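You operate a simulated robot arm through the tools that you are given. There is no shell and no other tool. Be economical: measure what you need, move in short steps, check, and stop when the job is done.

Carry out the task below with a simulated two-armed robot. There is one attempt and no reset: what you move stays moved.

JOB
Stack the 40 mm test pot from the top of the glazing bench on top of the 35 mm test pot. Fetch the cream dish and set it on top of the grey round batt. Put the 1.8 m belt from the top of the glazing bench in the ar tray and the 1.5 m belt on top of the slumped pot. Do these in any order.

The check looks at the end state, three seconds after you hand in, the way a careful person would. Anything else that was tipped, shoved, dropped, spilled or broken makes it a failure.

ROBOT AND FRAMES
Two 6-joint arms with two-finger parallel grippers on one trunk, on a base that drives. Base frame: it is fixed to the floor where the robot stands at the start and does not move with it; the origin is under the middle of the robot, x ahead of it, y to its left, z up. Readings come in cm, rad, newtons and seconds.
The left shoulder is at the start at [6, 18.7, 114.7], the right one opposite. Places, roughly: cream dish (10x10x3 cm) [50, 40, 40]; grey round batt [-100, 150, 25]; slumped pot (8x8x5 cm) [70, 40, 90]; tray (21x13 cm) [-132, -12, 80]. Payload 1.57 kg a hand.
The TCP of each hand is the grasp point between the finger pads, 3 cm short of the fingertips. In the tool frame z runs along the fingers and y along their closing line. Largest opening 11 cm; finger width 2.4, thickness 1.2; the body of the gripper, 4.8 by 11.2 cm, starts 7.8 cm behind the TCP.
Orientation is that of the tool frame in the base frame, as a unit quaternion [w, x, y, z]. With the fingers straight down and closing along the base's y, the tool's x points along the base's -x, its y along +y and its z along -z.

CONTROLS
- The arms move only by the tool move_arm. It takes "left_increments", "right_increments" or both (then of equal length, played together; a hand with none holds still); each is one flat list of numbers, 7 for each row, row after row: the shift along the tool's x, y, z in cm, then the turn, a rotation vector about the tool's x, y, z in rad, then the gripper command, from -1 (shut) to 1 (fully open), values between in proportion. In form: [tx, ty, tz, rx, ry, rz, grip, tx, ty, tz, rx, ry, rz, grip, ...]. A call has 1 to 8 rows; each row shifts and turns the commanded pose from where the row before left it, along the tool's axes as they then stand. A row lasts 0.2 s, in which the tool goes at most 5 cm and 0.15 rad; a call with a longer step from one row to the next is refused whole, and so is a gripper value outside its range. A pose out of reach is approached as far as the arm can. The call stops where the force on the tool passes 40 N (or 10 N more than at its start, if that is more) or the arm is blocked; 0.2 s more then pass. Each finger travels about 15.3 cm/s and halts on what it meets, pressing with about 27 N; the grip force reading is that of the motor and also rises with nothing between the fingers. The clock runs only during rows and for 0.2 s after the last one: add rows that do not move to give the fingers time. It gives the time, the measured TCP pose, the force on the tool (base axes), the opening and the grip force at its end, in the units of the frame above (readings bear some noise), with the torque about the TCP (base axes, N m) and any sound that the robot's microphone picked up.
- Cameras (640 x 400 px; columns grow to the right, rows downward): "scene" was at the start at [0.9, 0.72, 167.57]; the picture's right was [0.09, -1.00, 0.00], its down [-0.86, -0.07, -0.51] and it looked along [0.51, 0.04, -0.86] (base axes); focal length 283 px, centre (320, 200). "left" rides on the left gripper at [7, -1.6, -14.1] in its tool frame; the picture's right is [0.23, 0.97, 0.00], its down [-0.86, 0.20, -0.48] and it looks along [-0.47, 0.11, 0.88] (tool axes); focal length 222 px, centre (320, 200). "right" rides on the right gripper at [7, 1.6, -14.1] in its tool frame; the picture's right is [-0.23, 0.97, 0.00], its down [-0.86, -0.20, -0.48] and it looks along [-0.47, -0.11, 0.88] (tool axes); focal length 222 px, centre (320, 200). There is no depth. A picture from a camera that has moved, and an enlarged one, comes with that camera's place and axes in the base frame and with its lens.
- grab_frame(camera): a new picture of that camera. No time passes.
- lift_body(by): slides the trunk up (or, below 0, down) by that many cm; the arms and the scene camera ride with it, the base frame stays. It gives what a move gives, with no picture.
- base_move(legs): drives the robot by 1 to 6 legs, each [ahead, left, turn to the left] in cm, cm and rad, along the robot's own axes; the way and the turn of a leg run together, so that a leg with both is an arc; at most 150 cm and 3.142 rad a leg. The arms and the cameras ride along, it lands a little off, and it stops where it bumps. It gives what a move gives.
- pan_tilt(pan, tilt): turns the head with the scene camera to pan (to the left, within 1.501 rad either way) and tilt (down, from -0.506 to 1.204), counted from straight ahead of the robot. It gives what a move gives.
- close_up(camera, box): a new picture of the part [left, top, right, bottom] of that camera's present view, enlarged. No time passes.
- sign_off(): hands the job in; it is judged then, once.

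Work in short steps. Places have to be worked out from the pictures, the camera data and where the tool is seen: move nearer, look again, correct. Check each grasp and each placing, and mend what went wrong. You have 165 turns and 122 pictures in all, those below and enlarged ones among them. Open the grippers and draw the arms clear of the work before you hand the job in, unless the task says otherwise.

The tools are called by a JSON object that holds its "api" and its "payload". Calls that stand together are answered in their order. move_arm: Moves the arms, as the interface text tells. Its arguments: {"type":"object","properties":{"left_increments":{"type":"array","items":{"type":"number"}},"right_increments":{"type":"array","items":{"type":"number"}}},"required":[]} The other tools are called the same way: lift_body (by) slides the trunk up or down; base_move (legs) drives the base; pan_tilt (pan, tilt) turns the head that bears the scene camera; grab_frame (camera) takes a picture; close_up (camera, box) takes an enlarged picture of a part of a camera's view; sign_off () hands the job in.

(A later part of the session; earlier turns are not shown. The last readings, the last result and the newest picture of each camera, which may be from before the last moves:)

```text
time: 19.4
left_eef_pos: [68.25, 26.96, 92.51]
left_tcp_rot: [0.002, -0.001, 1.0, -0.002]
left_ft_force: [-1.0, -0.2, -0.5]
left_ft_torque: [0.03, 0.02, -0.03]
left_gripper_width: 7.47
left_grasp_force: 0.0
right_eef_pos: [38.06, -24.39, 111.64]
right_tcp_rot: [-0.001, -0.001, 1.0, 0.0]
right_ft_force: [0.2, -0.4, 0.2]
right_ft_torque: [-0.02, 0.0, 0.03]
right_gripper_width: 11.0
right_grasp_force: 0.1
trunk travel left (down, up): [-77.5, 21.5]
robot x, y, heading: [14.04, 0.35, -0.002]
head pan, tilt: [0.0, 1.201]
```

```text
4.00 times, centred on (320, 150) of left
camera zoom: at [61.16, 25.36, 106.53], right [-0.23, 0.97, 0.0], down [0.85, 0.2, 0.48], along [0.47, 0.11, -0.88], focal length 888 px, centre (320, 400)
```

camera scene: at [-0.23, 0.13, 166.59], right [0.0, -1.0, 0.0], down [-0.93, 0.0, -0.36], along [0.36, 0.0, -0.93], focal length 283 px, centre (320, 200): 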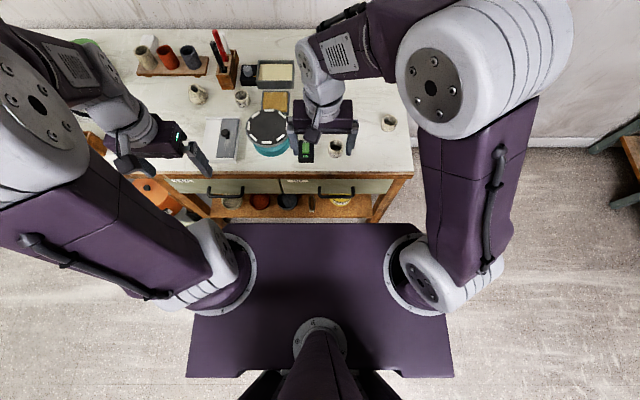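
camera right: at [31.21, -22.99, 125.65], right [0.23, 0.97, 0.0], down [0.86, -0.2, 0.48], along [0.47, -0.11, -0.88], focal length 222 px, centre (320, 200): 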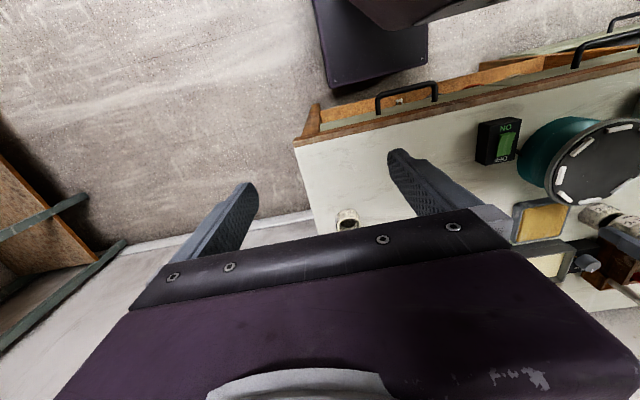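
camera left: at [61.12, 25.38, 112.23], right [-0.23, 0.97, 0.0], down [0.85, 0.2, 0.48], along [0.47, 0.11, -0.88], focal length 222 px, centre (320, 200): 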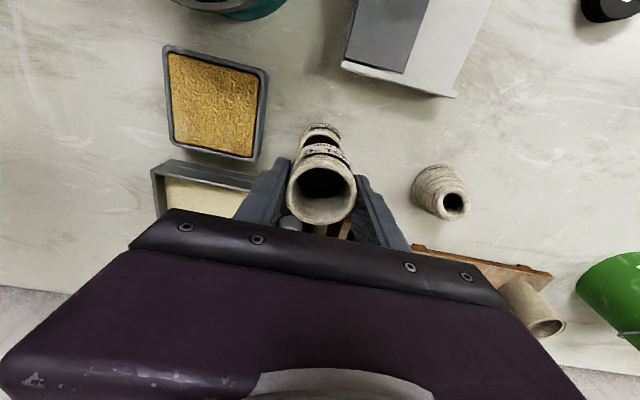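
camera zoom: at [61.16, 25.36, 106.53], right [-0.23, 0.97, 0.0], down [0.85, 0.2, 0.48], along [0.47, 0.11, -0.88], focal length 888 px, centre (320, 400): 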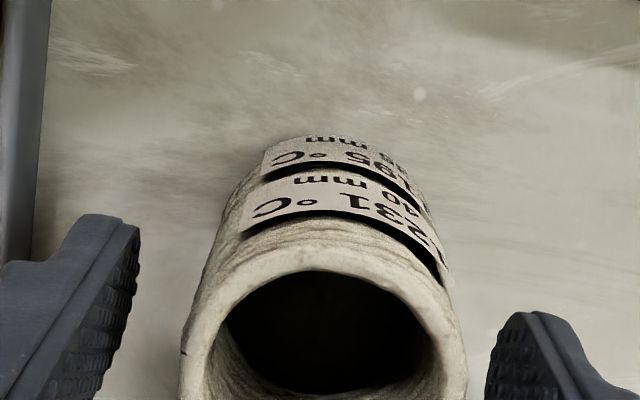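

The stack stands free and aligned. I raise straight up clear of it, then start turning the gripper −90° (closing along x) for the belts.

{"api": "move_arm", "payload": {"left_increments": [0, 0, -3, 0, 0, 0, 0.36, 0, 0, -4.5, 0, 0, 0, 0.36, 0, 0, -4.5, 0, 0, 0, 0.36, 0, 0, -4, 0, 0, 0, 0.36, 4, 0, 0, 0, 0, 0, 0.36, 4, 0, 0, 0, 0, 0, 0.36, 3, 3, 0, 0, 0, -0.15, 0.36, 3, 3, 0, 0, 0, -0.15, 0.36]}}

{"api": "move_arm", "payload": {"left_increments": [0, 4.5, 0, 0, 0, -0.15, 1, 0, 4.5, 0, 0, 0, -0.15, 1, 0, 4.5, 0, 0, 0, -0.15, 1, 0, 4.5, 0, 0, 0, -0.15, 1, 0, 0, 0, 0, 0, -0.15, 1, 0, 0, 0, 0, 0, -0.15, 1, 0, 0, 0, 0, 0, -0.15, 1, 0, 0, 0, 0, 0, -0.15, 1]}}

{"api": "close_up", "payload": {"camera": "scene", "box": [160, 60, 320, 160]}}

{"api": "grab_frame", "payload": {"camera": "left"}}

```text
time: 21.2
left_eef_pos: [53.52, 32.66, 108.45]
left_tcp_rot: [0.003, -0.151, 0.989, -0.002]
left_ft_force: [0.1, 0.2, 0.0]
left_ft_torque: [0.0, -0.01, -0.01]
left_gripper_width: 7.46
left_grasp_force: 0.1
right_eef_pos: [37.92, -24.49, 111.6]
right_tcp_rot: [-0.001, -0.001, 1.0, 0.0]
right_ft_force: [-0.5, 0.7, -1.1]
right_ft_torque: [0.0, -0.01, 0.02]
right_gripper_width: 11.0
right_grasp_force: 0.1
trunk travel left (down, up): [-77.5, 21.5]
robot x, y, heading: [14.17, 0.45, -0.003]
head pan, tilt: [0.0, 1.201]
```

```text
time: 23.1
left_eef_pos: [44.84, 47.66, 108.32]
left_tcp_rot: [0.001, -0.682, 0.731, -0.002]
left_ft_force: [0.3, -0.6, -0.1]
left_ft_torque: [0.02, 0.01, 0.0]
left_gripper_width: 10.99
left_grasp_force: 0.1
right_eef_pos: [38.23, -24.5, 111.62]
right_tcp_rot: [-0.001, -0.002, 1.0, -0.001]
right_ft_force: [0.8, -0.8, -0.2]
right_ft_torque: [-0.01, -0.02, 0.0]
right_gripper_width: 11.01
right_grasp_force: 0.1
trunk travel left (down, up): [-77.5, 21.5]
robot x, y, heading: [13.77, 0.01, 0.004]
head pan, tilt: [0.0, 1.201]
```

```text
4.00 times, centred on (240, 110) of scene
camera zoom: at [13.88, 0.12, 166.58], right [0.0, -1.0, 0.0], down [-0.93, 0.0, -0.36], along [0.36, 0.0, -0.93], focal length 1132 px, centre (640, 560)
```

zoom: 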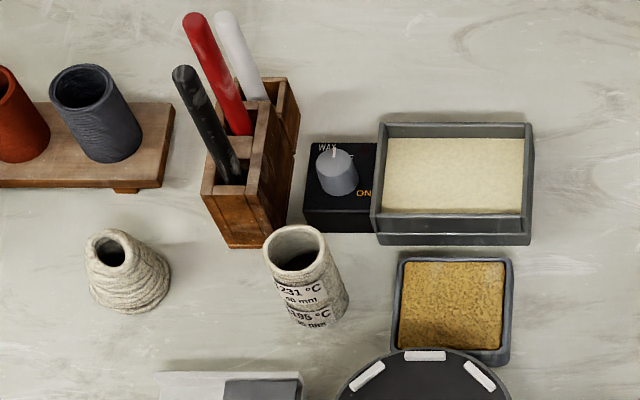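

```text
83 pictures are left
camera left: at [45.88, 40.77, 122.44], right [-0.99, -0.16, 0.0], down [-0.14, 0.87, 0.48], along [-0.07, 0.47, -0.88], focal length 222 px, centre (320, 200)
```

left: 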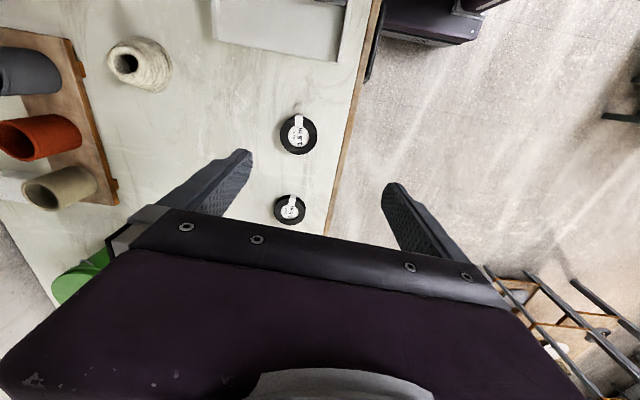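

The stack looks upright. I finish the turn to exactly −90° and move above the 1.5 m belt, estimated at [48.2, 62.4].

{"api": "move_arm", "payload": {"left_increments": [0, 0, 0, 0, 0, -0.0708, 1, -4.5, -1, 0, 0, 0, 0, 1, -4.5, -1, 0, 0, 0, 0, 1, -4.5, -1.4, 0, 0, 0, 0, 1, -1.2, 0, 0, 0, 0, 0, 1, 0, 0, 0, 0, 0, 0, 1]}}

{"api": "grab_frame", "payload": {"camera": "left"}}

{"api": "pan_tilt", "payload": {"pan": 0.8, "tilt": 0.95}}

{"api": "grab_frame", "payload": {"camera": "scene"}}

```text
time: 24.4
left_eef_pos: [48.17, 62.62, 108.43]
left_tcp_rot: [-0.001, -0.707, 0.707, -0.003]
left_ft_force: [1.7, 0.4, 0.5]
left_ft_torque: [0.0, 0.01, -0.01]
left_gripper_width: 10.99
left_grasp_force: 0.0
right_eef_pos: [38.17, -24.51, 111.51]
right_tcp_rot: [-0.001, -0.001, 1.0, 0.001]
right_ft_force: [0.0, 0.2, -0.1]
right_ft_torque: [-0.01, 0.0, -0.03]
right_gripper_width: 11.01
right_grasp_force: 0.0
trunk travel left (down, up): [-77.5, 21.5]
robot x, y, heading: [14.08, 0.21, 0.003]
head pan, tilt: [0.0, 1.201]
```

```text
82 pictures are left
camera left: at [49.75, 55.61, 122.52], right [-0.97, -0.23, 0.0], down [-0.2, 0.86, 0.48], along [-0.11, 0.46, -0.88], focal length 222 px, centre (320, 200)
```

left: 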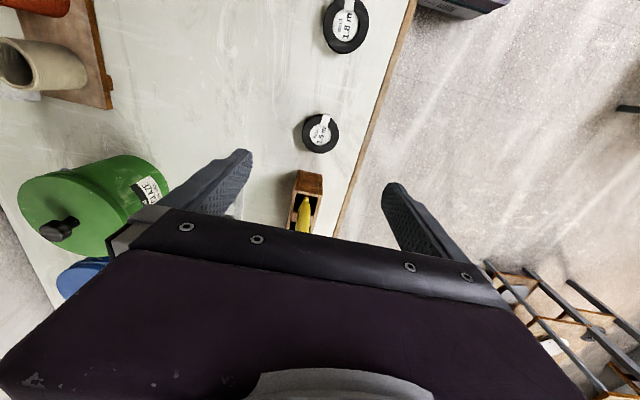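

```text
time: 25.6
left_eef_pos: [48.09, 62.57, 108.34]
left_tcp_rot: [0.0, -0.707, 0.707, -0.003]
left_ft_force: [1.0, 0.1, -0.6]
left_ft_torque: [0.01, -0.02, -0.02]
left_gripper_width: 10.99
left_grasp_force: 0.0
right_eef_pos: [38.06, -24.52, 111.6]
right_tcp_rot: [-0.001, -0.002, 1.0, -0.001]
right_ft_force: [0.9, -0.1, -0.6]
right_ft_torque: [0.0, 0.03, 0.0]
right_gripper_width: 11.01
right_grasp_force: 0.0
trunk travel left (down, up): [-77.5, 21.5]
robot x, y, heading: [13.79, -0.25, 0.004]
head pan, tilt: [0.799, 0.949]
```

```text
81 pictures are left
camera scene: at [13.32, 5.35, 168.2], right [0.72, -0.7, 0.0], down [-0.57, -0.58, -0.58], along [0.41, 0.42, -0.81], focal length 283 px, centre (320, 200)
```

scene: 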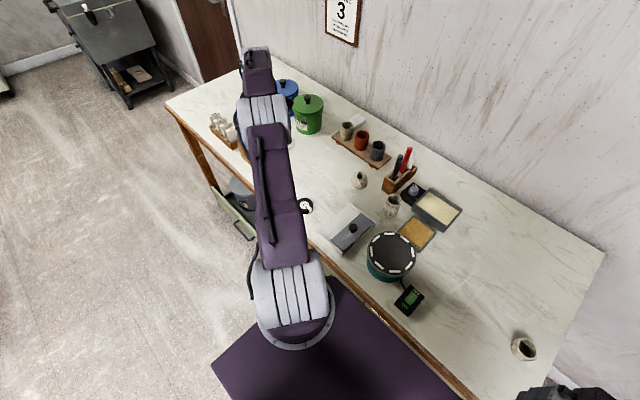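

Belt centre is confirmed at [48.05, 62.45]. I descend to z≈94 and check.

{"api": "move_arm", "payload": {"left_increments": [0.1, 0, 4.7, 0, 0, 0, 1, 0, 0, 4.8, 0, 0, 0, 1, 0, 0, 4.8, 0, 0, 0, 0.7, 0, 0, 0, 0, 0, 0, 0.6]}}

{"api": "grab_frame", "payload": {"camera": "left"}}

```text
time: 26.6
left_eef_pos: [48.23, 62.55, 94.09]
left_tcp_rot: [-0.001, 0.707, -0.707, 0.002]
left_ft_force: [-0.2, 0.8, 1.1]
left_ft_torque: [0.0, -0.01, 0.0]
left_gripper_width: 8.81
left_grasp_force: 0.0
right_eef_pos: [38.18, -24.58, 111.56]
right_tcp_rot: [-0.001, -0.001, 1.0, 0.0]
right_ft_force: [-0.3, 0.4, 0.1]
right_ft_torque: [0.0, -0.01, -0.02]
right_gripper_width: 11.02
right_grasp_force: 0.0
trunk travel left (down, up): [-77.5, 21.5]
robot x, y, heading: [14.19, 0.27, 0.001]
head pan, tilt: [0.799, 0.949]
```

```text
80 pictures are left
camera left: at [49.78, 55.53, 108.2], right [-0.97, -0.23, 0.0], down [-0.2, 0.86, 0.48], along [-0.11, 0.46, -0.88], focal length 222 px, centre (320, 200)
```

left: 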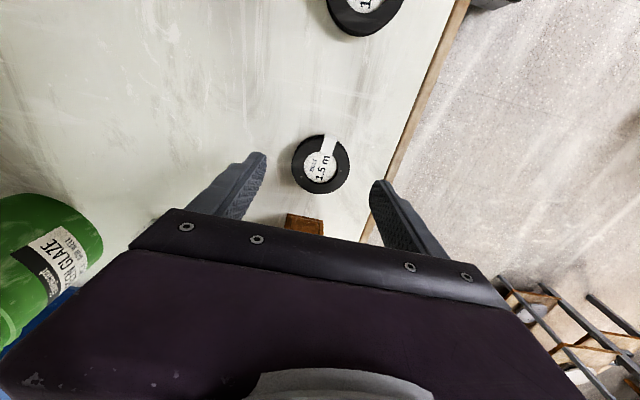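

Centred. I descend to z≈89.3, close, and check the grip.

{"api": "move_arm", "payload": {"left_increments": [0.05, 0.1, 3, 0, 0, 0, 0.6, 0, 0, 1.5, 0, 0, 0, 0.6, 0, 0, 0.25, 0, 0, 0, 0.6, 0, 0, 0, 0, 0, 0, 0, 0, 0, 0, 0, 0, 0, -0.5, 0, 0, 0, 0, 0, 0, -1, 0, 0, 0, 0, 0, 0, -1]}}

{"api": "grab_frame", "payload": {"camera": "left"}}

```text
time: 28.2
left_eef_pos: [48.08, 62.2, 89.36]
left_tcp_rot: [0.0, 0.707, -0.707, 0.003]
left_ft_force: [0.2, 0.2, 0.3]
left_ft_torque: [-0.04, -0.04, -0.03]
left_gripper_width: 5.58
left_grasp_force: 27.1
right_eef_pos: [38.19, -24.55, 111.55]
right_tcp_rot: [-0.001, -0.002, 1.0, -0.001]
right_ft_force: [-0.2, 0.3, -0.5]
right_ft_torque: [0.0, -0.03, -0.02]
right_gripper_width: 11.02
right_grasp_force: 0.1
trunk travel left (down, up): [-77.5, 21.5]
robot x, y, heading: [14.09, -0.05, 0.001]
head pan, tilt: [0.799, 0.949]
```

```text
79 pictures are left
camera left: at [49.71, 55.41, 103.42], right [-0.97, -0.23, 0.0], down [-0.2, 0.86, 0.48], along [-0.11, 0.46, -0.88], focal length 222 px, centre (320, 200)
```

left: 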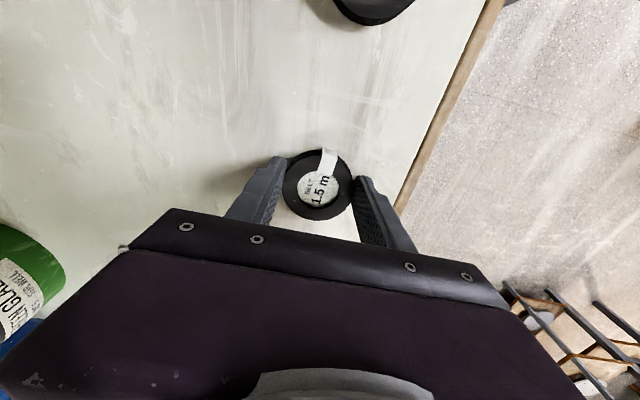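

Gripped (5.58 cm). I lift and carry it towards the slumped pot.

{"api": "move_arm", "payload": {"left_increments": [0, 0, -2, 0, 0, 0, -1, 0, 0, -4.8, 0, 0, 0, -1, 0, 0, -4.8, 0, 0, 0, -1, 0, 0, -4.8, 0, 0, 0, -1, 3.3, -3.6, 0, 0, 0, 0, -1, 3.3, -3.6, 0, 0, 0, 0, -1, 3.3, -3.6, 0, 0, 0, 0, -1, 3.3, -3.6, 0, 0, 0, 0, -1]}}

{"api": "pan_tilt", "payload": {"pan": 0.3, "tilt": 1.05}}

{"api": "close_up", "payload": {"camera": "scene", "box": [200, 40, 440, 190]}}

{"api": "grab_frame", "payload": {"camera": "left"}}

```text
time: 30.0
left_eef_pos: [62.83, 49.09, 105.67]
left_tcp_rot: [0.001, 0.707, -0.707, 0.002]
left_ft_force: [0.6, 0.0, -0.6]
left_ft_torque: [0.03, 0.02, -0.01]
left_gripper_width: 5.61
left_grasp_force: 27.0
right_eef_pos: [38.25, -24.61, 111.42]
right_tcp_rot: [-0.002, -0.001, 1.0, 0.001]
right_ft_force: [0.2, -0.3, -0.6]
right_ft_torque: [0.01, 0.04, 0.02]
right_gripper_width: 11.02
right_grasp_force: 0.0
trunk travel left (down, up): [-77.5, 21.5]
robot x, y, heading: [14.12, -0.13, 0.004]
head pan, tilt: [0.799, 0.949]
```

```text
time: 30.9
left_eef_pos: [62.56, 49.27, 105.7]
left_tcp_rot: [0.0, 0.707, -0.707, 0.002]
left_ft_force: [0.0, 0.3, -0.5]
left_ft_torque: [-0.03, 0.02, 0.0]
left_gripper_width: 5.57
left_grasp_force: 26.8
right_eef_pos: [38.19, -24.41, 111.57]
right_tcp_rot: [-0.002, 0.0, 1.0, 0.0]
right_ft_force: [0.2, -0.7, 0.0]
right_ft_torque: [0.01, 0.02, 0.0]
right_gripper_width: 11.01
right_grasp_force: 0.1
trunk travel left (down, up): [-77.5, 21.5]
robot x, y, heading: [13.67, 0.03, 0.0]
head pan, tilt: [0.3, 1.051]
```

```text
2.67 times, centred on (320, 115) of scene
camera zoom: at [14.57, 2.16, 167.5], right [0.3, -0.95, 0.0], down [-0.83, -0.26, -0.5], along [0.47, 0.15, -0.87], focal length 755 px, centre (320, 427)
```

zoom: 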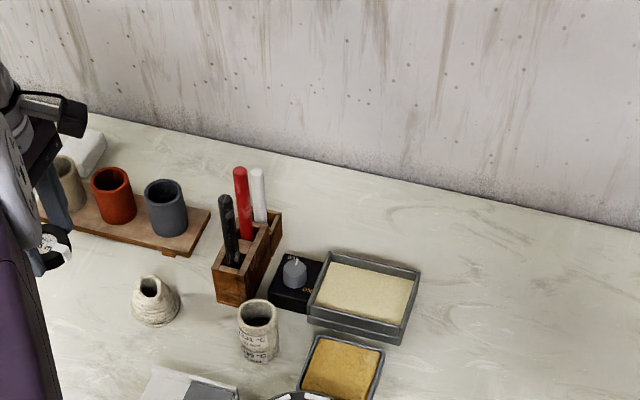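

```text
77 pictures are left
camera left: at [64.19, 42.27, 119.82], right [-0.97, -0.23, 0.0], down [-0.2, 0.86, 0.48], along [-0.11, 0.46, -0.88], focal length 222 px, centre (320, 200)
```

left: 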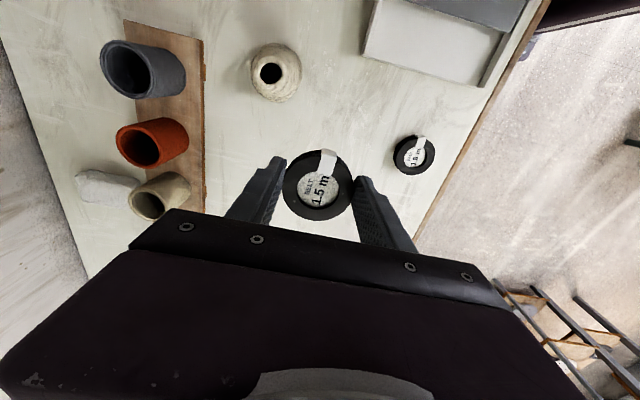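

The slumped pot's top is at about [69.6, 42.7]. I zoom on its rim to judge slope and height.

{"api": "close_up", "payload": {"camera": "left", "box": [231, 30, 311, 110]}}

{"api": "close_up", "payload": {"camera": "scene", "box": [240, 130, 280, 170]}}

```text
5.00 times, centred on (271, 70) of left
camera zoom: at [64.19, 42.27, 119.82], right [-0.97, -0.23, 0.0], down [-0.2, 0.86, 0.48], along [-0.11, 0.46, -0.88], focal length 1111 px, centre (565, 850)
```

zoom: 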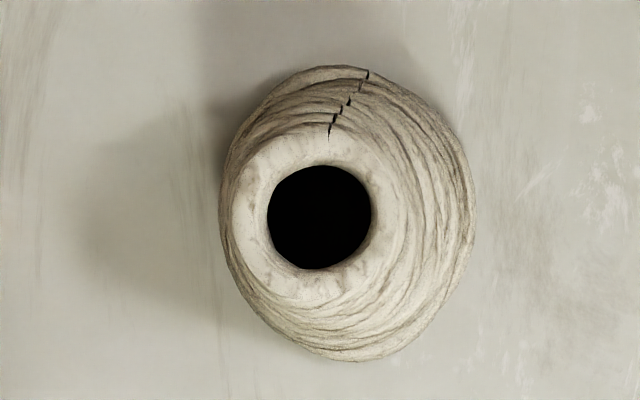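

```text
10.00 times, centred on (260, 150) of scene
camera zoom: at [14.57, 2.16, 167.5], right [0.3, -0.95, 0.0], down [-0.83, -0.26, -0.5], along [0.47, 0.15, -0.87], focal length 2830 px, centre (920, 700)
```

zoom: 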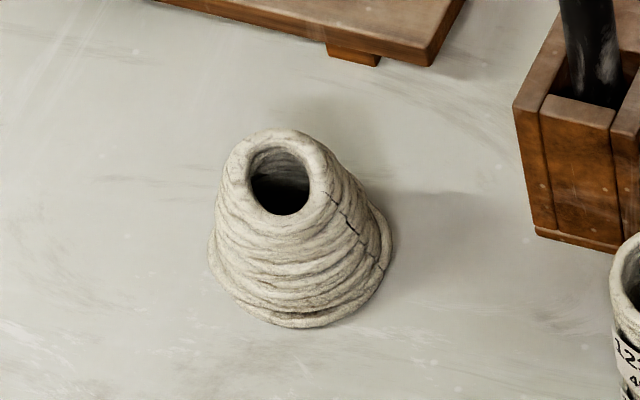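

The rim is flat and about 3.7 cm wide, a good seat. I move over it and lower to about 3 cm above.

{"api": "move_arm", "payload": {"left_increments": [3.3, -3.5, 0, 0, 0, 0, -1, 3.2, -3.5, 0, 0, 0, 0, -1, 0, 0, 4, 0, 0, 0, -1, 0, 0, 4, 0, 0, 0, -1, 0, 0, 0, 0, 0, 0, -1]}}

{"api": "grab_frame", "payload": {"camera": "left"}}

{"api": "close_up", "payload": {"camera": "scene", "box": [210, 100, 306, 160]}}

```text
time: 32.1
left_eef_pos: [68.64, 42.21, 97.71]
left_tcp_rot: [-0.001, 0.708, -0.707, 0.001]
left_ft_force: [-0.3, 0.1, -0.8]
left_ft_torque: [0.01, 0.03, -0.04]
left_gripper_width: 5.57
left_grasp_force: 26.8
left hand out of reach, approached as far as the arm can: row 2
right_eef_pos: [38.12, -24.62, 111.58]
right_tcp_rot: [-0.001, 0.0, 1.0, 0.001]
right_ft_force: [-0.2, 0.4, 0.1]
right_ft_torque: [0.01, 0.01, 0.03]
right_gripper_width: 10.99
right_grasp_force: 0.0
trunk travel left (down, up): [-77.5, 21.5]
robot x, y, heading: [14.05, 0.11, 0.007]
head pan, tilt: [0.3, 1.051]
```

```text
74 pictures are left
camera left: at [70.16, 35.22, 111.73], right [-0.97, -0.23, 0.0], down [-0.2, 0.86, 0.48], along [-0.11, 0.46, -0.88], focal length 222 px, centre (320, 200)
```

left: 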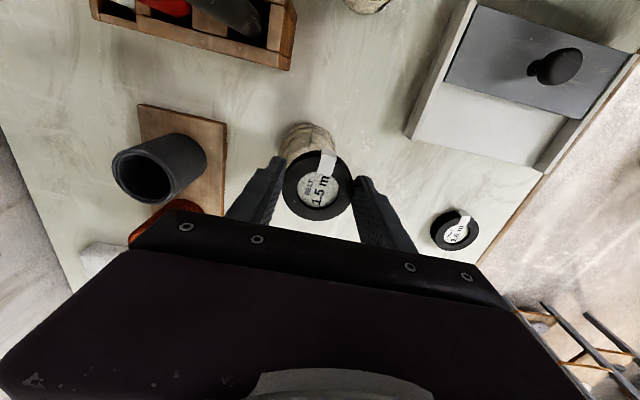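

```text
6.67 times, centred on (258, 130) of scene
camera zoom: at [14.58, 2.03, 167.5], right [0.3, -0.95, 0.0], down [-0.83, -0.26, -0.5], along [0.47, 0.15, -0.87], focal length 1887 px, centre (733, 667)
```

zoom: 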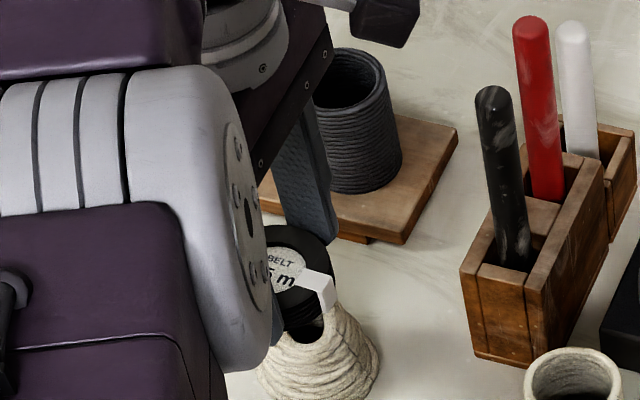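

The belt is about 1 cm short in x (reach-limited higher up). I correct now that the hand is lower.

{"api": "move_arm", "payload": {"left_increments": [-0.4, -1.0, 0, 0, 0, 0, -1, 0, 0, 1, 0, 0, 0, -1, 0, 0, 1, 0, 0, 0, -1, 0, 0, 0, 0, 0, 0, -1]}}

{"api": "close_up", "payload": {"camera": "left", "box": [240, 110, 400, 210]}}

{"api": "close_up", "payload": {"camera": "scene", "box": [210, 100, 306, 160]}}

```text
time: 33.1
left_eef_pos: [68.57, 42.23, 95.69]
left_tcp_rot: [-0.001, -0.706, 0.708, -0.002]
left_ft_force: [0.0, 0.2, -1.6]
left_ft_torque: [0.01, 0.0, 0.0]
left_gripper_width: 5.58
left_grasp_force: 27.1
left hand out of reach, approached as far as the arm can: row 1
right_eef_pos: [38.12, -24.47, 111.73]
right_tcp_rot: [0.0, -0.001, 1.0, 0.0]
right_ft_force: [-0.5, 0.0, 0.4]
right_ft_torque: [0.04, 0.02, -0.02]
right_gripper_width: 11.0
right_grasp_force: 0.1
trunk travel left (down, up): [-77.5, 21.5]
robot x, y, heading: [14.13, -0.15, 0.006]
head pan, tilt: [0.3, 1.051]
```

```text
4.00 times, centred on (320, 160) of left
camera zoom: at [70.16, 35.29, 109.71], right [-0.97, -0.23, 0.0], down [-0.2, 0.86, 0.48], along [-0.11, 0.46, -0.88], focal length 888 px, centre (320, 360)
```

zoom: 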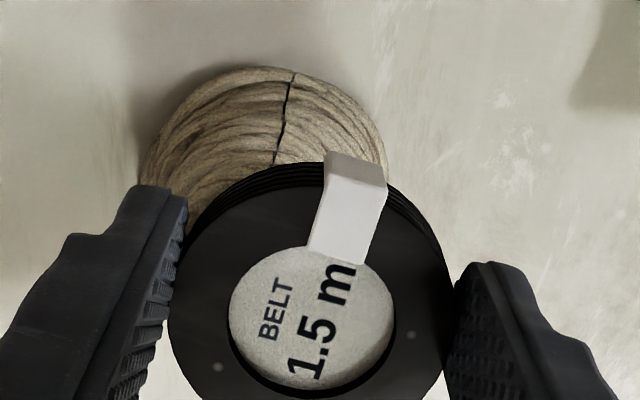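

```text
6.67 times, centred on (258, 130) of scene
camera zoom: at [14.63, 2.11, 167.5], right [0.3, -0.95, 0.0], down [-0.83, -0.26, -0.5], along [0.47, 0.15, -0.87], focal length 1887 px, centre (733, 667)
```

zoom: 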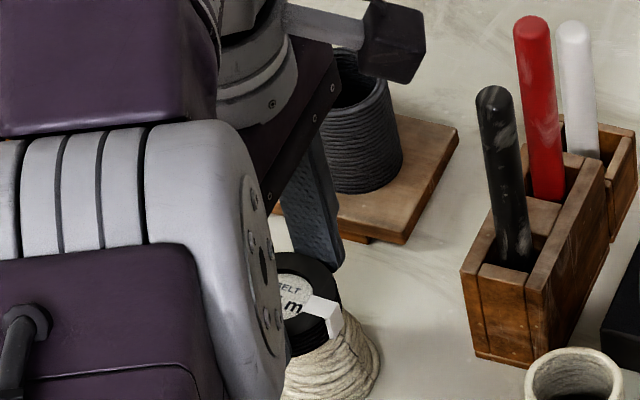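

Reach is about 1 cm short, so I raise 2 cm and drive the base 2 cm ahead.

{"api": "move_arm", "payload": {"left_increments": [0, 0, -2, 0, 0, 0, -1, 0, 0, 0, 0, 0, 0, -1]}}

{"api": "base_move", "payload": {"legs": [[2.0, 0, 0]]}}

```text
time: 33.7
left_eef_pos: [68.64, 42.1, 97.62]
left_tcp_rot: [-0.001, -0.707, 0.707, -0.003]
left_ft_force: [0.8, -1.3, -0.8]
left_ft_torque: [0.02, 0.0, 0.02]
left_gripper_width: 5.59
left_grasp_force: 27.1
right_eef_pos: [38.18, -24.46, 111.54]
right_tcp_rot: [-0.001, -0.001, 1.0, -0.001]
right_ft_force: [0.4, 0.0, 0.2]
right_ft_torque: [0.0, 0.04, -0.02]
right_gripper_width: 10.99
right_grasp_force: 0.0
trunk travel left (down, up): [-77.5, 21.5]
robot x, y, heading: [14.18, 0.17, 0.0]
head pan, tilt: [0.3, 1.051]
```

```text
time: 34.5
left_eef_pos: [70.08, 42.22, 97.88]
left_tcp_rot: [-0.002, 0.708, -0.706, 0.004]
left_ft_force: [0.0, -0.3, -0.2]
left_ft_torque: [0.02, -0.04, 0.0]
left_gripper_width: 5.57
left_grasp_force: 27.1
right_eef_pos: [39.78, -24.46, 111.77]
right_tcp_rot: [0.001, -0.001, 1.0, 0.0]
right_ft_force: [-0.8, 0.2, 0.5]
right_ft_torque: [-0.02, -0.06, 0.01]
right_gripper_width: 11.0
right_grasp_force: 0.0
trunk travel left (down, up): [-77.5, 21.5]
robot x, y, heading: [16.07, 0.06, 0.001]
head pan, tilt: [0.3, 1.051]
```

Now at [70.1, 42.2]; target [69.65, 42.7]. I correct, lower 2 cm and look.

{"api": "move_arm", "payload": {"left_increments": [-0.5, 0.45, 0, 0, 0, 0, -1, 0, 0, 1, 0, 0, 0, -1, 0, 0, 1, 0, 0, 0, -1, 0, 0, 0, 0, 0, 0, -1]}}

{"api": "close_up", "payload": {"camera": "left", "box": [240, 110, 400, 210]}}

{"api": "close_up", "payload": {"camera": "scene", "box": [210, 100, 306, 160]}}

```text
time: 35.5
left_eef_pos: [70.13, 42.76, 95.59]
left_tcp_rot: [-0.001, 0.707, -0.707, 0.002]
left_ft_force: [0.0, 0.8, 0.4]
left_ft_torque: [0.02, -0.03, -0.01]
left_gripper_width: 5.59
left_grasp_force: 26.7
right_eef_pos: [40.0, -24.52, 111.56]
right_tcp_rot: [-0.001, -0.001, 1.0, 0.0]
right_ft_force: [-0.4, 0.1, -0.1]
right_ft_torque: [-0.02, 0.01, 0.01]
right_gripper_width: 10.98
right_grasp_force: 0.1
trunk travel left (down, up): [-77.5, 21.5]
robot x, y, heading: [16.16, 0.17, 0.005]
head pan, tilt: [0.3, 1.051]
```

```text
4.00 times, centred on (320, 160) of left
camera zoom: at [71.68, 35.85, 109.73], right [-0.97, -0.23, 0.0], down [-0.2, 0.86, 0.48], along [-0.11, 0.46, -0.88], focal length 888 px, centre (320, 360)
```

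zoom: 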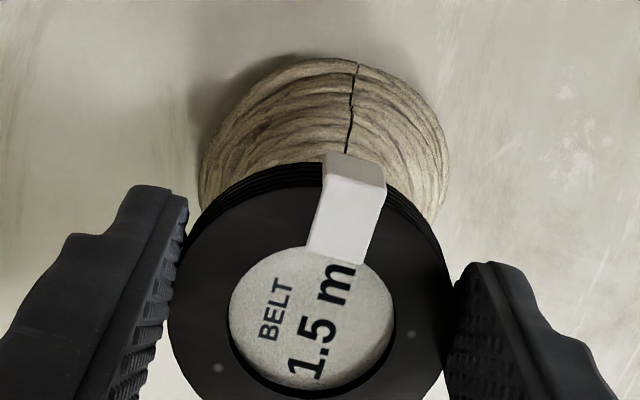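

```text
6.67 times, centred on (258, 130) of scene
camera zoom: at [16.54, 2.13, 167.5], right [0.3, -0.95, 0.0], down [-0.83, -0.26, -0.5], along [0.47, 0.15, -0.87], focal length 1887 px, centre (733, 667)
```

zoom: 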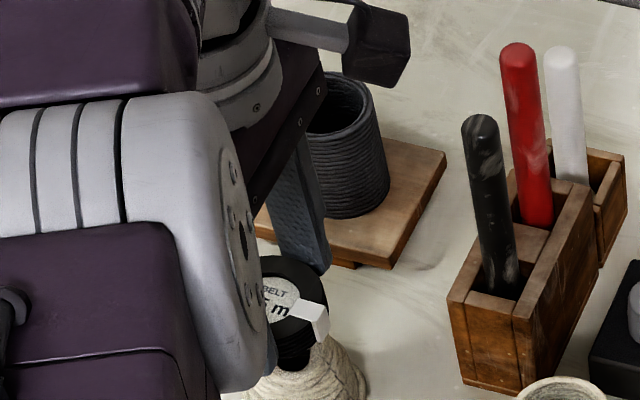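

The belt is about 0.4 cm too far in x; I correct it and lower in small steps to contact.

{"api": "move_arm", "payload": {"left_increments": [0, 0.4, 0, 0, 0, 0, -1, 0, 0, 0.5, 0, 0, 0, -1, 0, 0, 0.3, 0, 0, 0, -1, 0, 0, 0.2, 0, 0, 0, -1, 0, 0, 0, 0, 0, 0, -1]}}

```text
time: 36.7
left_eef_pos: [69.68, 42.61, 94.66]
left_tcp_rot: [0.0, 0.707, -0.707, 0.003]
left_ft_force: [-0.1, 0.2, -0.9]
left_ft_torque: [0.03, -0.01, 0.04]
left_gripper_width: 5.58
left_grasp_force: 27.5
right_eef_pos: [40.06, -24.5, 111.46]
right_tcp_rot: [0.0, -0.001, 1.0, -0.001]
right_ft_force: [-1.2, -0.9, 0.4]
right_ft_torque: [0.01, 0.01, 0.0]
right_gripper_width: 11.02
right_grasp_force: 0.0
trunk travel left (down, up): [-77.5, 21.5]
robot x, y, heading: [15.71, 0.08, 0.002]
head pan, tilt: [0.3, 1.051]
```

No contact yet; I continue by 0.15 cm steps.

{"api": "move_arm", "payload": {"left_increments": [0, 0, 0.15, 0, 0, 0, -1, 0, 0, 0.15, 0, 0, 0, -1, 0, 0, 0, 0, 0, 0, -1]}}

```text
time: 37.5
left_eef_pos: [69.78, 42.69, 94.31]
left_tcp_rot: [0.0, 0.708, -0.706, 0.002]
left_ft_force: [0.7, 1.1, 1.0]
left_ft_torque: [0.0, 0.01, -0.03]
left_gripper_width: 5.57
left_grasp_force: 27.1
right_eef_pos: [40.08, -24.39, 111.6]
right_tcp_rot: [-0.001, -0.001, 1.0, 0.0]
right_ft_force: [0.0, 0.2, -0.6]
right_ft_torque: [0.01, -0.01, -0.01]
right_gripper_width: 11.0
right_grasp_force: 0.2
trunk travel left (down, up): [-77.5, 21.5]
robot x, y, heading: [16.06, -0.07, 0.001]
head pan, tilt: [0.3, 1.051]
```

{"api": "move_arm", "payload": {"left_increments": [0, 0, 0.15, 0, 0, 0, -1, 0, 0, 0, 0, 0, 0, -1]}}

{"api": "close_up", "payload": {"camera": "left", "box": [240, 110, 400, 210]}}

```text
time: 38.1
left_eef_pos: [69.56, 42.66, 94.37]
left_tcp_rot: [-0.001, 0.708, -0.706, 0.003]
left_ft_force: [0.5, 1.3, 8.9]
left_ft_torque: [0.01, 0.01, -0.02]
left_gripper_width: 5.58
left_grasp_force: 27.8
right_eef_pos: [39.94, -24.44, 111.56]
right_tcp_rot: [-0.001, -0.001, 1.0, 0.0]
right_ft_force: [0.3, -0.6, -0.1]
right_ft_torque: [0.0, 0.01, 0.01]
right_gripper_width: 10.99
right_grasp_force: 0.0
trunk travel left (down, up): [-77.5, 21.5]
robot x, y, heading: [16.21, -0.24, 0.006]
head pan, tilt: [0.3, 1.051]
```

```text
4.00 times, centred on (320, 160) of left
camera zoom: at [71.22, 35.79, 108.4], right [-0.97, -0.23, -0.01], down [-0.2, 0.86, 0.48], along [-0.1, 0.46, -0.88], focal length 888 px, centre (320, 360)
```

zoom: 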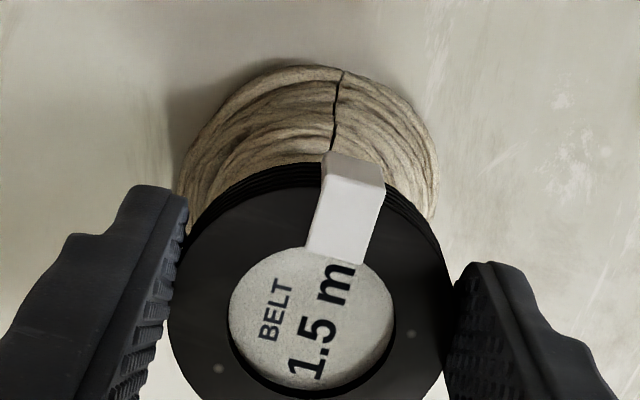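

Contact with almost no torque, so it is centred. I ease 0.05 cm and open.

{"api": "move_arm", "payload": {"left_increments": [0, 0, -0.08, 0, 0, 0, -1, 0, 0, 0, 0, 0, 0, 0.1, 0, 0, 0, 0, 0, 0, 0.3, 0, 0, 0, 0, 0, 0, 0.5, 0, 0, 0, 0, 0, 0, 0.5]}}

{"api": "close_up", "payload": {"camera": "left", "box": [240, 110, 400, 210]}}

```text
time: 39.3
left_eef_pos: [69.71, 42.7, 94.29]
left_tcp_rot: [-0.001, 0.708, -0.707, 0.002]
left_ft_force: [0.4, -0.4, 0.0]
left_ft_torque: [0.0, 0.01, 0.03]
left_gripper_width: 8.24
left_grasp_force: 0.0
right_eef_pos: [40.17, -24.52, 111.66]
right_tcp_rot: [-0.001, -0.001, 1.0, 0.0]
right_ft_force: [0.9, 0.1, 0.1]
right_ft_torque: [0.0, 0.0, 0.01]
right_gripper_width: 11.02
right_grasp_force: 0.0
trunk travel left (down, up): [-77.5, 21.5]
robot x, y, heading: [16.07, 0.06, 0.001]
head pan, tilt: [0.3, 1.051]
```

```text
4.00 times, centred on (320, 160) of left
camera zoom: at [71.29, 35.83, 108.35], right [-0.97, -0.23, 0.0], down [-0.2, 0.86, 0.48], along [-0.11, 0.46, -0.88], focal length 888 px, centre (320, 360)
```

zoom: 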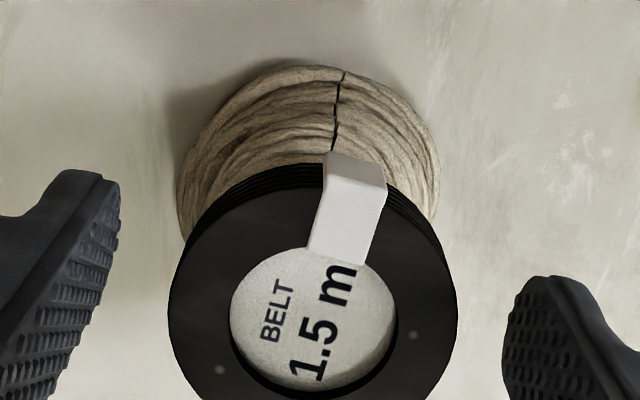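

The belt rests steady. I raise straight up and go above the 1.8 m belt at about [48.1, 48.3].

{"api": "move_arm", "payload": {"left_increments": [0, 0, -2, 0, 0, 0, 0.5, 0, 0, -4.5, 0, 0, 0, 0.5, 0, 0, -4.5, 0, 0, 0, 0.5, -1, 4.5, 0, 0, 0, 0, 0.5, -1, 4.5, 0, 0, 0, 0, 0.5, -1.2, 4.5, 0, 0, 0, 0, 0.5, -1.2, 4.5, 0, 0, 0, 0, 0.5, -1.2, 3.6, 0, 0, 0, 0, 0.6]}}

{"api": "grab_frame", "payload": {"camera": "left"}}

{"api": "close_up", "payload": {"camera": "scene", "box": [200, 70, 360, 170]}}

```text
time: 41.1
left_eef_pos: [47.92, 48.47, 105.17]
left_tcp_rot: [-0.001, 0.708, -0.707, 0.003]
left_ft_force: [0.2, 0.3, 0.8]
left_ft_torque: [0.0, 0.0, -0.01]
left_gripper_width: 8.8
left_grasp_force: 0.0
right_eef_pos: [39.99, -24.45, 111.72]
right_tcp_rot: [0.001, -0.001, 1.0, 0.0]
right_ft_force: [-1.0, -0.5, 0.2]
right_ft_torque: [-0.02, -0.04, -0.01]
right_gripper_width: 11.0
right_grasp_force: 0.0
trunk travel left (down, up): [-77.5, 21.5]
robot x, y, heading: [16.09, -0.17, 0.002]
head pan, tilt: [0.3, 1.051]
```

```text
66 pictures are left
camera left: at [49.48, 41.6, 119.2], right [-0.97, -0.23, 0.0], down [-0.2, 0.86, 0.48], along [-0.1, 0.46, -0.88], focal length 222 px, centre (320, 200)
```

left: 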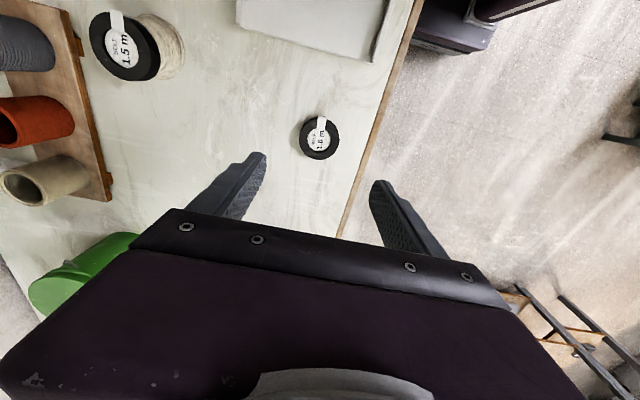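

```text
4.00 times, centred on (280, 120) of scene
camera zoom: at [16.42, 2.16, 167.5], right [0.3, -0.95, 0.0], down [-0.83, -0.26, -0.5], along [0.48, 0.15, -0.87], focal length 1132 px, centre (480, 520)
```

zoom: 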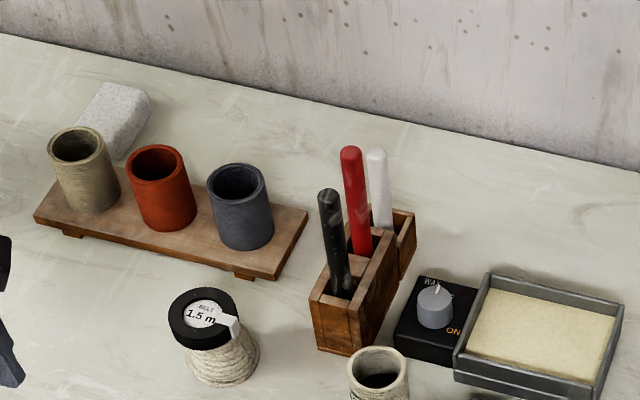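

The 1.5 m belt sits well on the slumped pot. The 1.8 m belt is at [48.2, 48.4]; I descend and grip.

{"api": "move_arm", "payload": {"left_increments": [0.1, -0.2, 4.5, 0, 0, 0, 0.6, 0, 0, 4.5, 0, 0, 0, 0.6, 0, 0, 4.5, 0, 0, 0, 0.6, 0, 0, 1.8, 0, 0, 0, 0.6, 0, 0, 0.5, 0, 0, 0, 0.6, 0, 0, 0, 0, 0, 0, 0.1, 0, 0, 0, 0, 0, 0, -0.5, 0, 0, 0, 0, 0, 0, -1]}}

{"api": "grab_frame", "payload": {"camera": "left"}}

```text
time: 42.9
left_eef_pos: [48.3, 48.18, 89.33]
left_tcp_rot: [-0.001, 0.707, -0.707, 0.003]
left_ft_force: [-0.1, 0.1, -0.6]
left_ft_torque: [-0.01, -0.01, -0.02]
left_gripper_width: 5.62
left_grasp_force: 26.9
right_eef_pos: [40.15, -24.5, 111.55]
right_tcp_rot: [-0.001, -0.001, 1.0, 0.0]
right_ft_force: [0.8, 0.0, 0.4]
right_ft_torque: [-0.02, -0.05, 0.01]
right_gripper_width: 11.0
right_grasp_force: 0.0
trunk travel left (down, up): [-77.5, 21.5]
robot x, y, heading: [16.06, -0.11, 0.001]
head pan, tilt: [0.3, 1.051]
```

```text
64 pictures are left
camera left: at [49.9, 41.32, 103.47], right [-0.97, -0.23, 0.0], down [-0.2, 0.86, 0.48], along [-0.11, 0.46, -0.88], focal length 222 px, centre (320, 200)
```

left: 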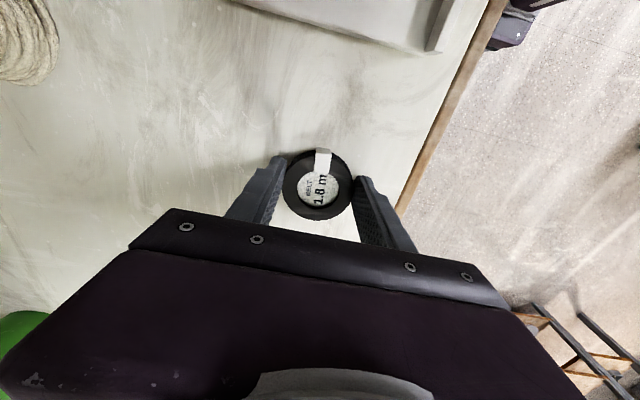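

Gripped (5.62 cm). I lift, pull the arm in toward the body, and back the base away from the bench.

{"api": "move_arm", "payload": {"left_increments": [0, 0, -2, 0, 0, 0, -1, 0, 0, -4.8, 0, 0, 0, -1, 0, 0, -4.8, 0, 0, 0, -1, 0, 0, -4.8, 0, 0, 0, -1, 4, 2.5, 0, 0, 0, 0, -1, 4, 2.5, 0, 0, 0, 0, -1, 4, 2.5, 0, 0, 0, 0, -1, 3, 2.5, 0, 0, 0, 0, -1]}}

{"api": "base_move", "payload": {"legs": [[-30, 0, 0]]}}

{"api": "pan_tilt", "payload": {"pan": 1.5, "tilt": 0.5}}

{"api": "grab_frame", "payload": {"camera": "scene"}}

{"api": "pan_tilt", "payload": {"pan": -1.5, "tilt": 0.5}}

{"api": "grab_frame", "payload": {"camera": "scene"}}

```text
time: 44.7
left_eef_pos: [38.15, 33.11, 105.79]
left_tcp_rot: [-0.002, 0.708, -0.706, 0.003]
left_ft_force: [0.7, 0.1, -1.5]
left_ft_torque: [0.01, 0.01, 0.03]
left_gripper_width: 5.58
left_grasp_force: 27.2
right_eef_pos: [39.99, -24.56, 111.57]
right_tcp_rot: [0.0, -0.001, 1.0, 0.001]
right_ft_force: [0.2, 0.0, -0.1]
right_ft_torque: [0.04, -0.02, -0.02]
right_gripper_width: 11.02
right_grasp_force: 0.0
trunk travel left (down, up): [-77.5, 21.5]
robot x, y, heading: [16.14, -0.05, -0.001]
head pan, tilt: [0.3, 1.051]
```

```text
time: 46.8
left_eef_pos: [8.34, 33.24, 105.61]
left_tcp_rot: [0.0, 0.707, -0.707, 0.002]
left_ft_force: [0.2, -0.4, -0.6]
left_ft_torque: [0.01, -0.01, 0.0]
left_gripper_width: 5.61
left_grasp_force: 27.4
right_eef_pos: [10.02, -24.64, 111.58]
right_tcp_rot: [-0.001, 0.0, 1.0, 0.0]
right_ft_force: [0.3, 0.1, -0.2]
right_ft_torque: [0.03, 0.0, -0.01]
right_gripper_width: 10.99
right_grasp_force: 0.1
trunk travel left (down, up): [-77.5, 21.5]
robot x, y, heading: [-14.33, 0.19, 0.001]
head pan, tilt: [0.3, 1.051]
```

```text
time: 48.1
left_eef_pos: [8.16, 33.05, 105.72]
left_tcp_rot: [-0.001, 0.707, -0.707, 0.001]
left_ft_force: [0.6, -0.1, -0.1]
left_ft_torque: [0.0, -0.01, 0.05]
left_gripper_width: 5.56
left_grasp_force: 26.7
right_eef_pos: [9.83, -24.5, 111.59]
right_tcp_rot: [-0.001, 0.0, 1.0, 0.0]
right_ft_force: [0.9, -0.9, -0.1]
right_ft_torque: [0.04, -0.01, 0.01]
right_gripper_width: 11.02
right_grasp_force: 0.0
trunk travel left (down, up): [-77.5, 21.5]
robot x, y, heading: [-14.32, -0.09, -0.001]
head pan, tilt: [1.499, 0.499]
```

```text
63 pictures are left
camera scene: at [-19.32, 9.2, 171.95], right [1.0, -0.07, 0.0], down [-0.03, -0.48, -0.88], along [0.06, 0.88, -0.48], focal length 283 px, centre (320, 200)
```

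scene: 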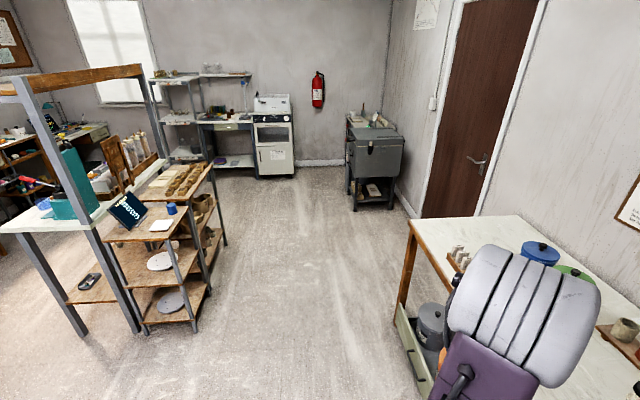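

```text
time: 50.8
left_eef_pos: [8.16, 33.12, 105.68]
left_tcp_rot: [0.001, -0.706, 0.708, -0.003]
left_ft_force: [0.3, -0.7, 0.0]
left_ft_torque: [-0.03, 0.01, 0.0]
left_gripper_width: 5.57
left_grasp_force: 27.0
right_eef_pos: [9.7, -24.57, 111.55]
right_tcp_rot: [-0.002, 0.001, 1.0, 0.0]
right_ft_force: [-0.2, -0.3, 0.2]
right_ft_torque: [-0.04, -0.03, -0.01]
right_gripper_width: 10.99
right_grasp_force: 0.0
trunk travel left (down, up): [-77.5, 21.5]
robot x, y, heading: [-14.38, 0.19, -0.001]
head pan, tilt: [-1.499, 0.499]
```

```text
62 pictures are left
camera scene: at [-19.29, -8.95, 171.95], right [-1.0, -0.07, 0.0], down [-0.03, 0.48, -0.88], along [0.06, -0.88, -0.48], focal length 283 px, centre (320, 200)
```

scene: 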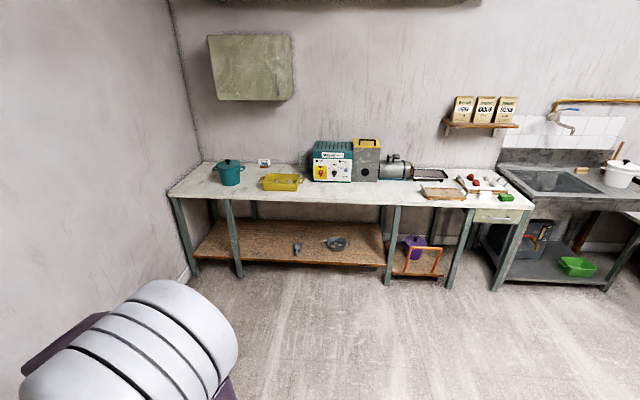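

The grey batt is on the lower shelf of a rack to the left-rear, and the tray is on a table behind me. I turn around in place and look.

{"api": "base_move", "payload": {"legs": [[0, 0, 3.1416]]}}

{"api": "pan_tilt", "payload": {"pan": 0, "tilt": 0.6}}

{"api": "grab_frame", "payload": {"camera": "scene"}}

```text
refused: 3.1416 is not a number from -3.14159 to 3.14159
```

```text
time: 52.4
left_eef_pos: [8.21, 33.13, 105.62]
left_tcp_rot: [0.001, -0.707, 0.707, -0.002]
left_ft_force: [-0.9, -0.6, -0.3]
left_ft_torque: [-0.01, 0.02, 0.0]
left_gripper_width: 5.54
left_grasp_force: 26.8
right_eef_pos: [9.99, -24.5, 111.58]
right_tcp_rot: [0.0, 0.0, 1.0, 0.001]
right_ft_force: [-0.2, -0.7, 0.0]
right_ft_torque: [0.01, 0.01, 0.02]
right_gripper_width: 11.01
right_grasp_force: 0.0
trunk travel left (down, up): [-77.5, 21.5]
robot x, y, heading: [-14.32, -0.22, 0.005]
head pan, tilt: [0.0, 0.6]
```

```text
61 pictures are left
camera scene: at [-11.11, 0.12, 171.04], right [0.0, -1.0, 0.0], down [-0.56, 0.0, -0.83], along [0.83, 0.0, -0.56], focal length 283 px, centre (320, 200)
```

scene: 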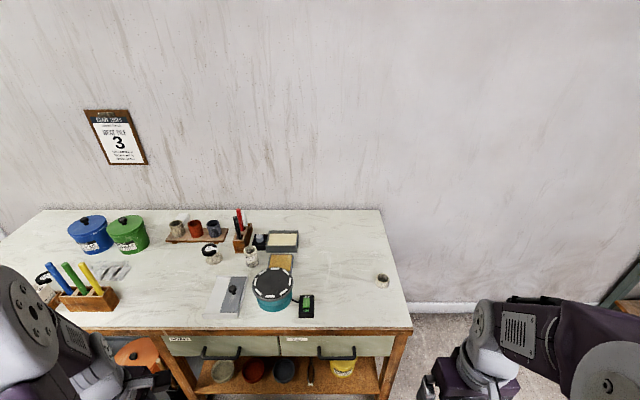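

The turn value was slightly too large; I use 3.14.

{"api": "base_move", "payload": {"legs": [[0, 0, 3.14]]}}

{"api": "grab_frame", "payload": {"camera": "scene"}}

```text
time: 60.1
left_eef_pos: [-37.05, -32.79, 105.79]
left_tcp_rot: [-0.002, 0.713, 0.701, 0.0]
left_ft_force: [0.2, -0.9, -0.2]
left_ft_torque: [-0.05, 0.03, -0.02]
left_gripper_width: 5.57
left_grasp_force: 27.0
right_eef_pos: [-37.76, 24.79, 111.65]
right_tcp_rot: [0.0, 1.0, -0.009, 0.001]
right_ft_force: [0.8, 1.1, 0.1]
right_ft_torque: [0.04, 0.0, -0.02]
right_gripper_width: 10.97
right_grasp_force: 0.1
trunk travel left (down, up): [-77.5, 21.5]
robot x, y, heading: [-13.96, 0.27, 3.125]
head pan, tilt: [0.0, 0.6]
```

```text
60 pictures are left
camera scene: at [-16.79, 0.16, 171.04], right [0.02, 1.0, 0.0], down [0.56, -0.01, -0.83], along [-0.82, 0.01, -0.56], focal length 283 px, centre (320, 200)
```

scene: 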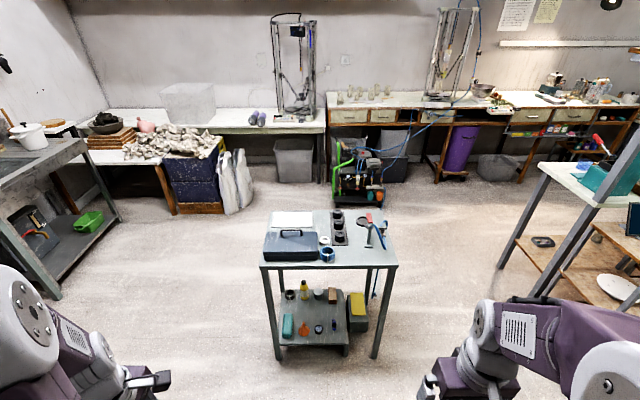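

A cart stands ahead with the tray on it; I zoom in.

{"api": "close_up", "payload": {"camera": "scene", "box": [240, 190, 420, 302]}}

```text
3.56 times, centred on (330, 246) of scene
camera zoom: at [-16.79, 0.16, 171.04], right [0.02, 1.0, 0.0], down [0.56, -0.01, -0.83], along [-0.82, 0.01, -0.56], focal length 1006 px, centre (284, 36)
```

zoom: 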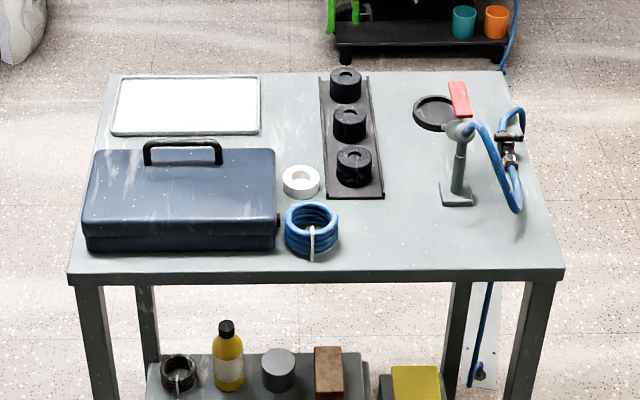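

The white tray is at about [-132, -12.5, 80] behind a toolbox. I'll approach the cart from its −y side: strafe left 75, ahead 108, turn right 1.555.

{"api": "base_move", "payload": {"legs": [[0, 75, 0], [108, 0, 0], [0, 0, -1.555]]}}

{"api": "pan_tilt", "payload": {"pan": 0, "tilt": 0.9}}

{"api": "grab_frame", "payload": {"camera": "scene"}}

```text
time: 73.1
left_eef_pos: [-155.91, -50.67, 105.66]
left_tcp_rot: [-0.001, 1.0, -0.006, 0.002]
left_ft_force: [-0.4, 0.1, -1.0]
left_ft_torque: [-0.02, 0.04, 0.02]
left_gripper_width: 5.55
left_grasp_force: 27.1
right_eef_pos: [-98.21, -49.67, 111.59]
right_tcp_rot: [0.0, -0.703, 0.711, -0.001]
right_ft_force: [0.2, -0.3, 0.1]
right_ft_torque: [-0.02, -0.02, 0.01]
right_gripper_width: 10.99
right_grasp_force: 0.2
trunk travel left (down, up): [-77.5, 21.5]
robot x, y, heading: [-123.06, -73.61, 1.562]
head pan, tilt: [0.0, 0.6]
```

```text
time: 73.9
left_eef_pos: [-155.95, -50.66, 105.67]
left_tcp_rot: [-0.001, 1.0, -0.005, 0.001]
left_ft_force: [-0.4, 0.0, -1.0]
left_ft_torque: [0.01, 0.02, 0.0]
left_gripper_width: 5.54
left_grasp_force: 27.3
right_eef_pos: [-98.35, -49.58, 111.63]
right_tcp_rot: [0.0, -0.703, 0.711, -0.001]
right_ft_force: [0.2, -0.1, 0.0]
right_ft_torque: [-0.02, 0.03, -0.02]
right_gripper_width: 11.02
right_grasp_force: 0.1
trunk travel left (down, up): [-77.5, 21.5]
robot x, y, heading: [-122.9, -73.45, 1.56]
head pan, tilt: [0.0, 0.901]
```

```text
58 pictures are left
camera scene: at [-122.83, -71.67, 168.57], right [1.0, -0.01, 0.0], down [-0.01, -0.78, -0.62], along [0.01, 0.62, -0.78], focal length 283 px, centre (320, 200)
```

scene: 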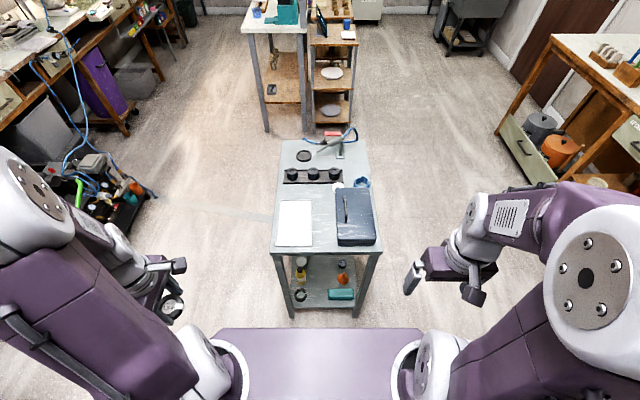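

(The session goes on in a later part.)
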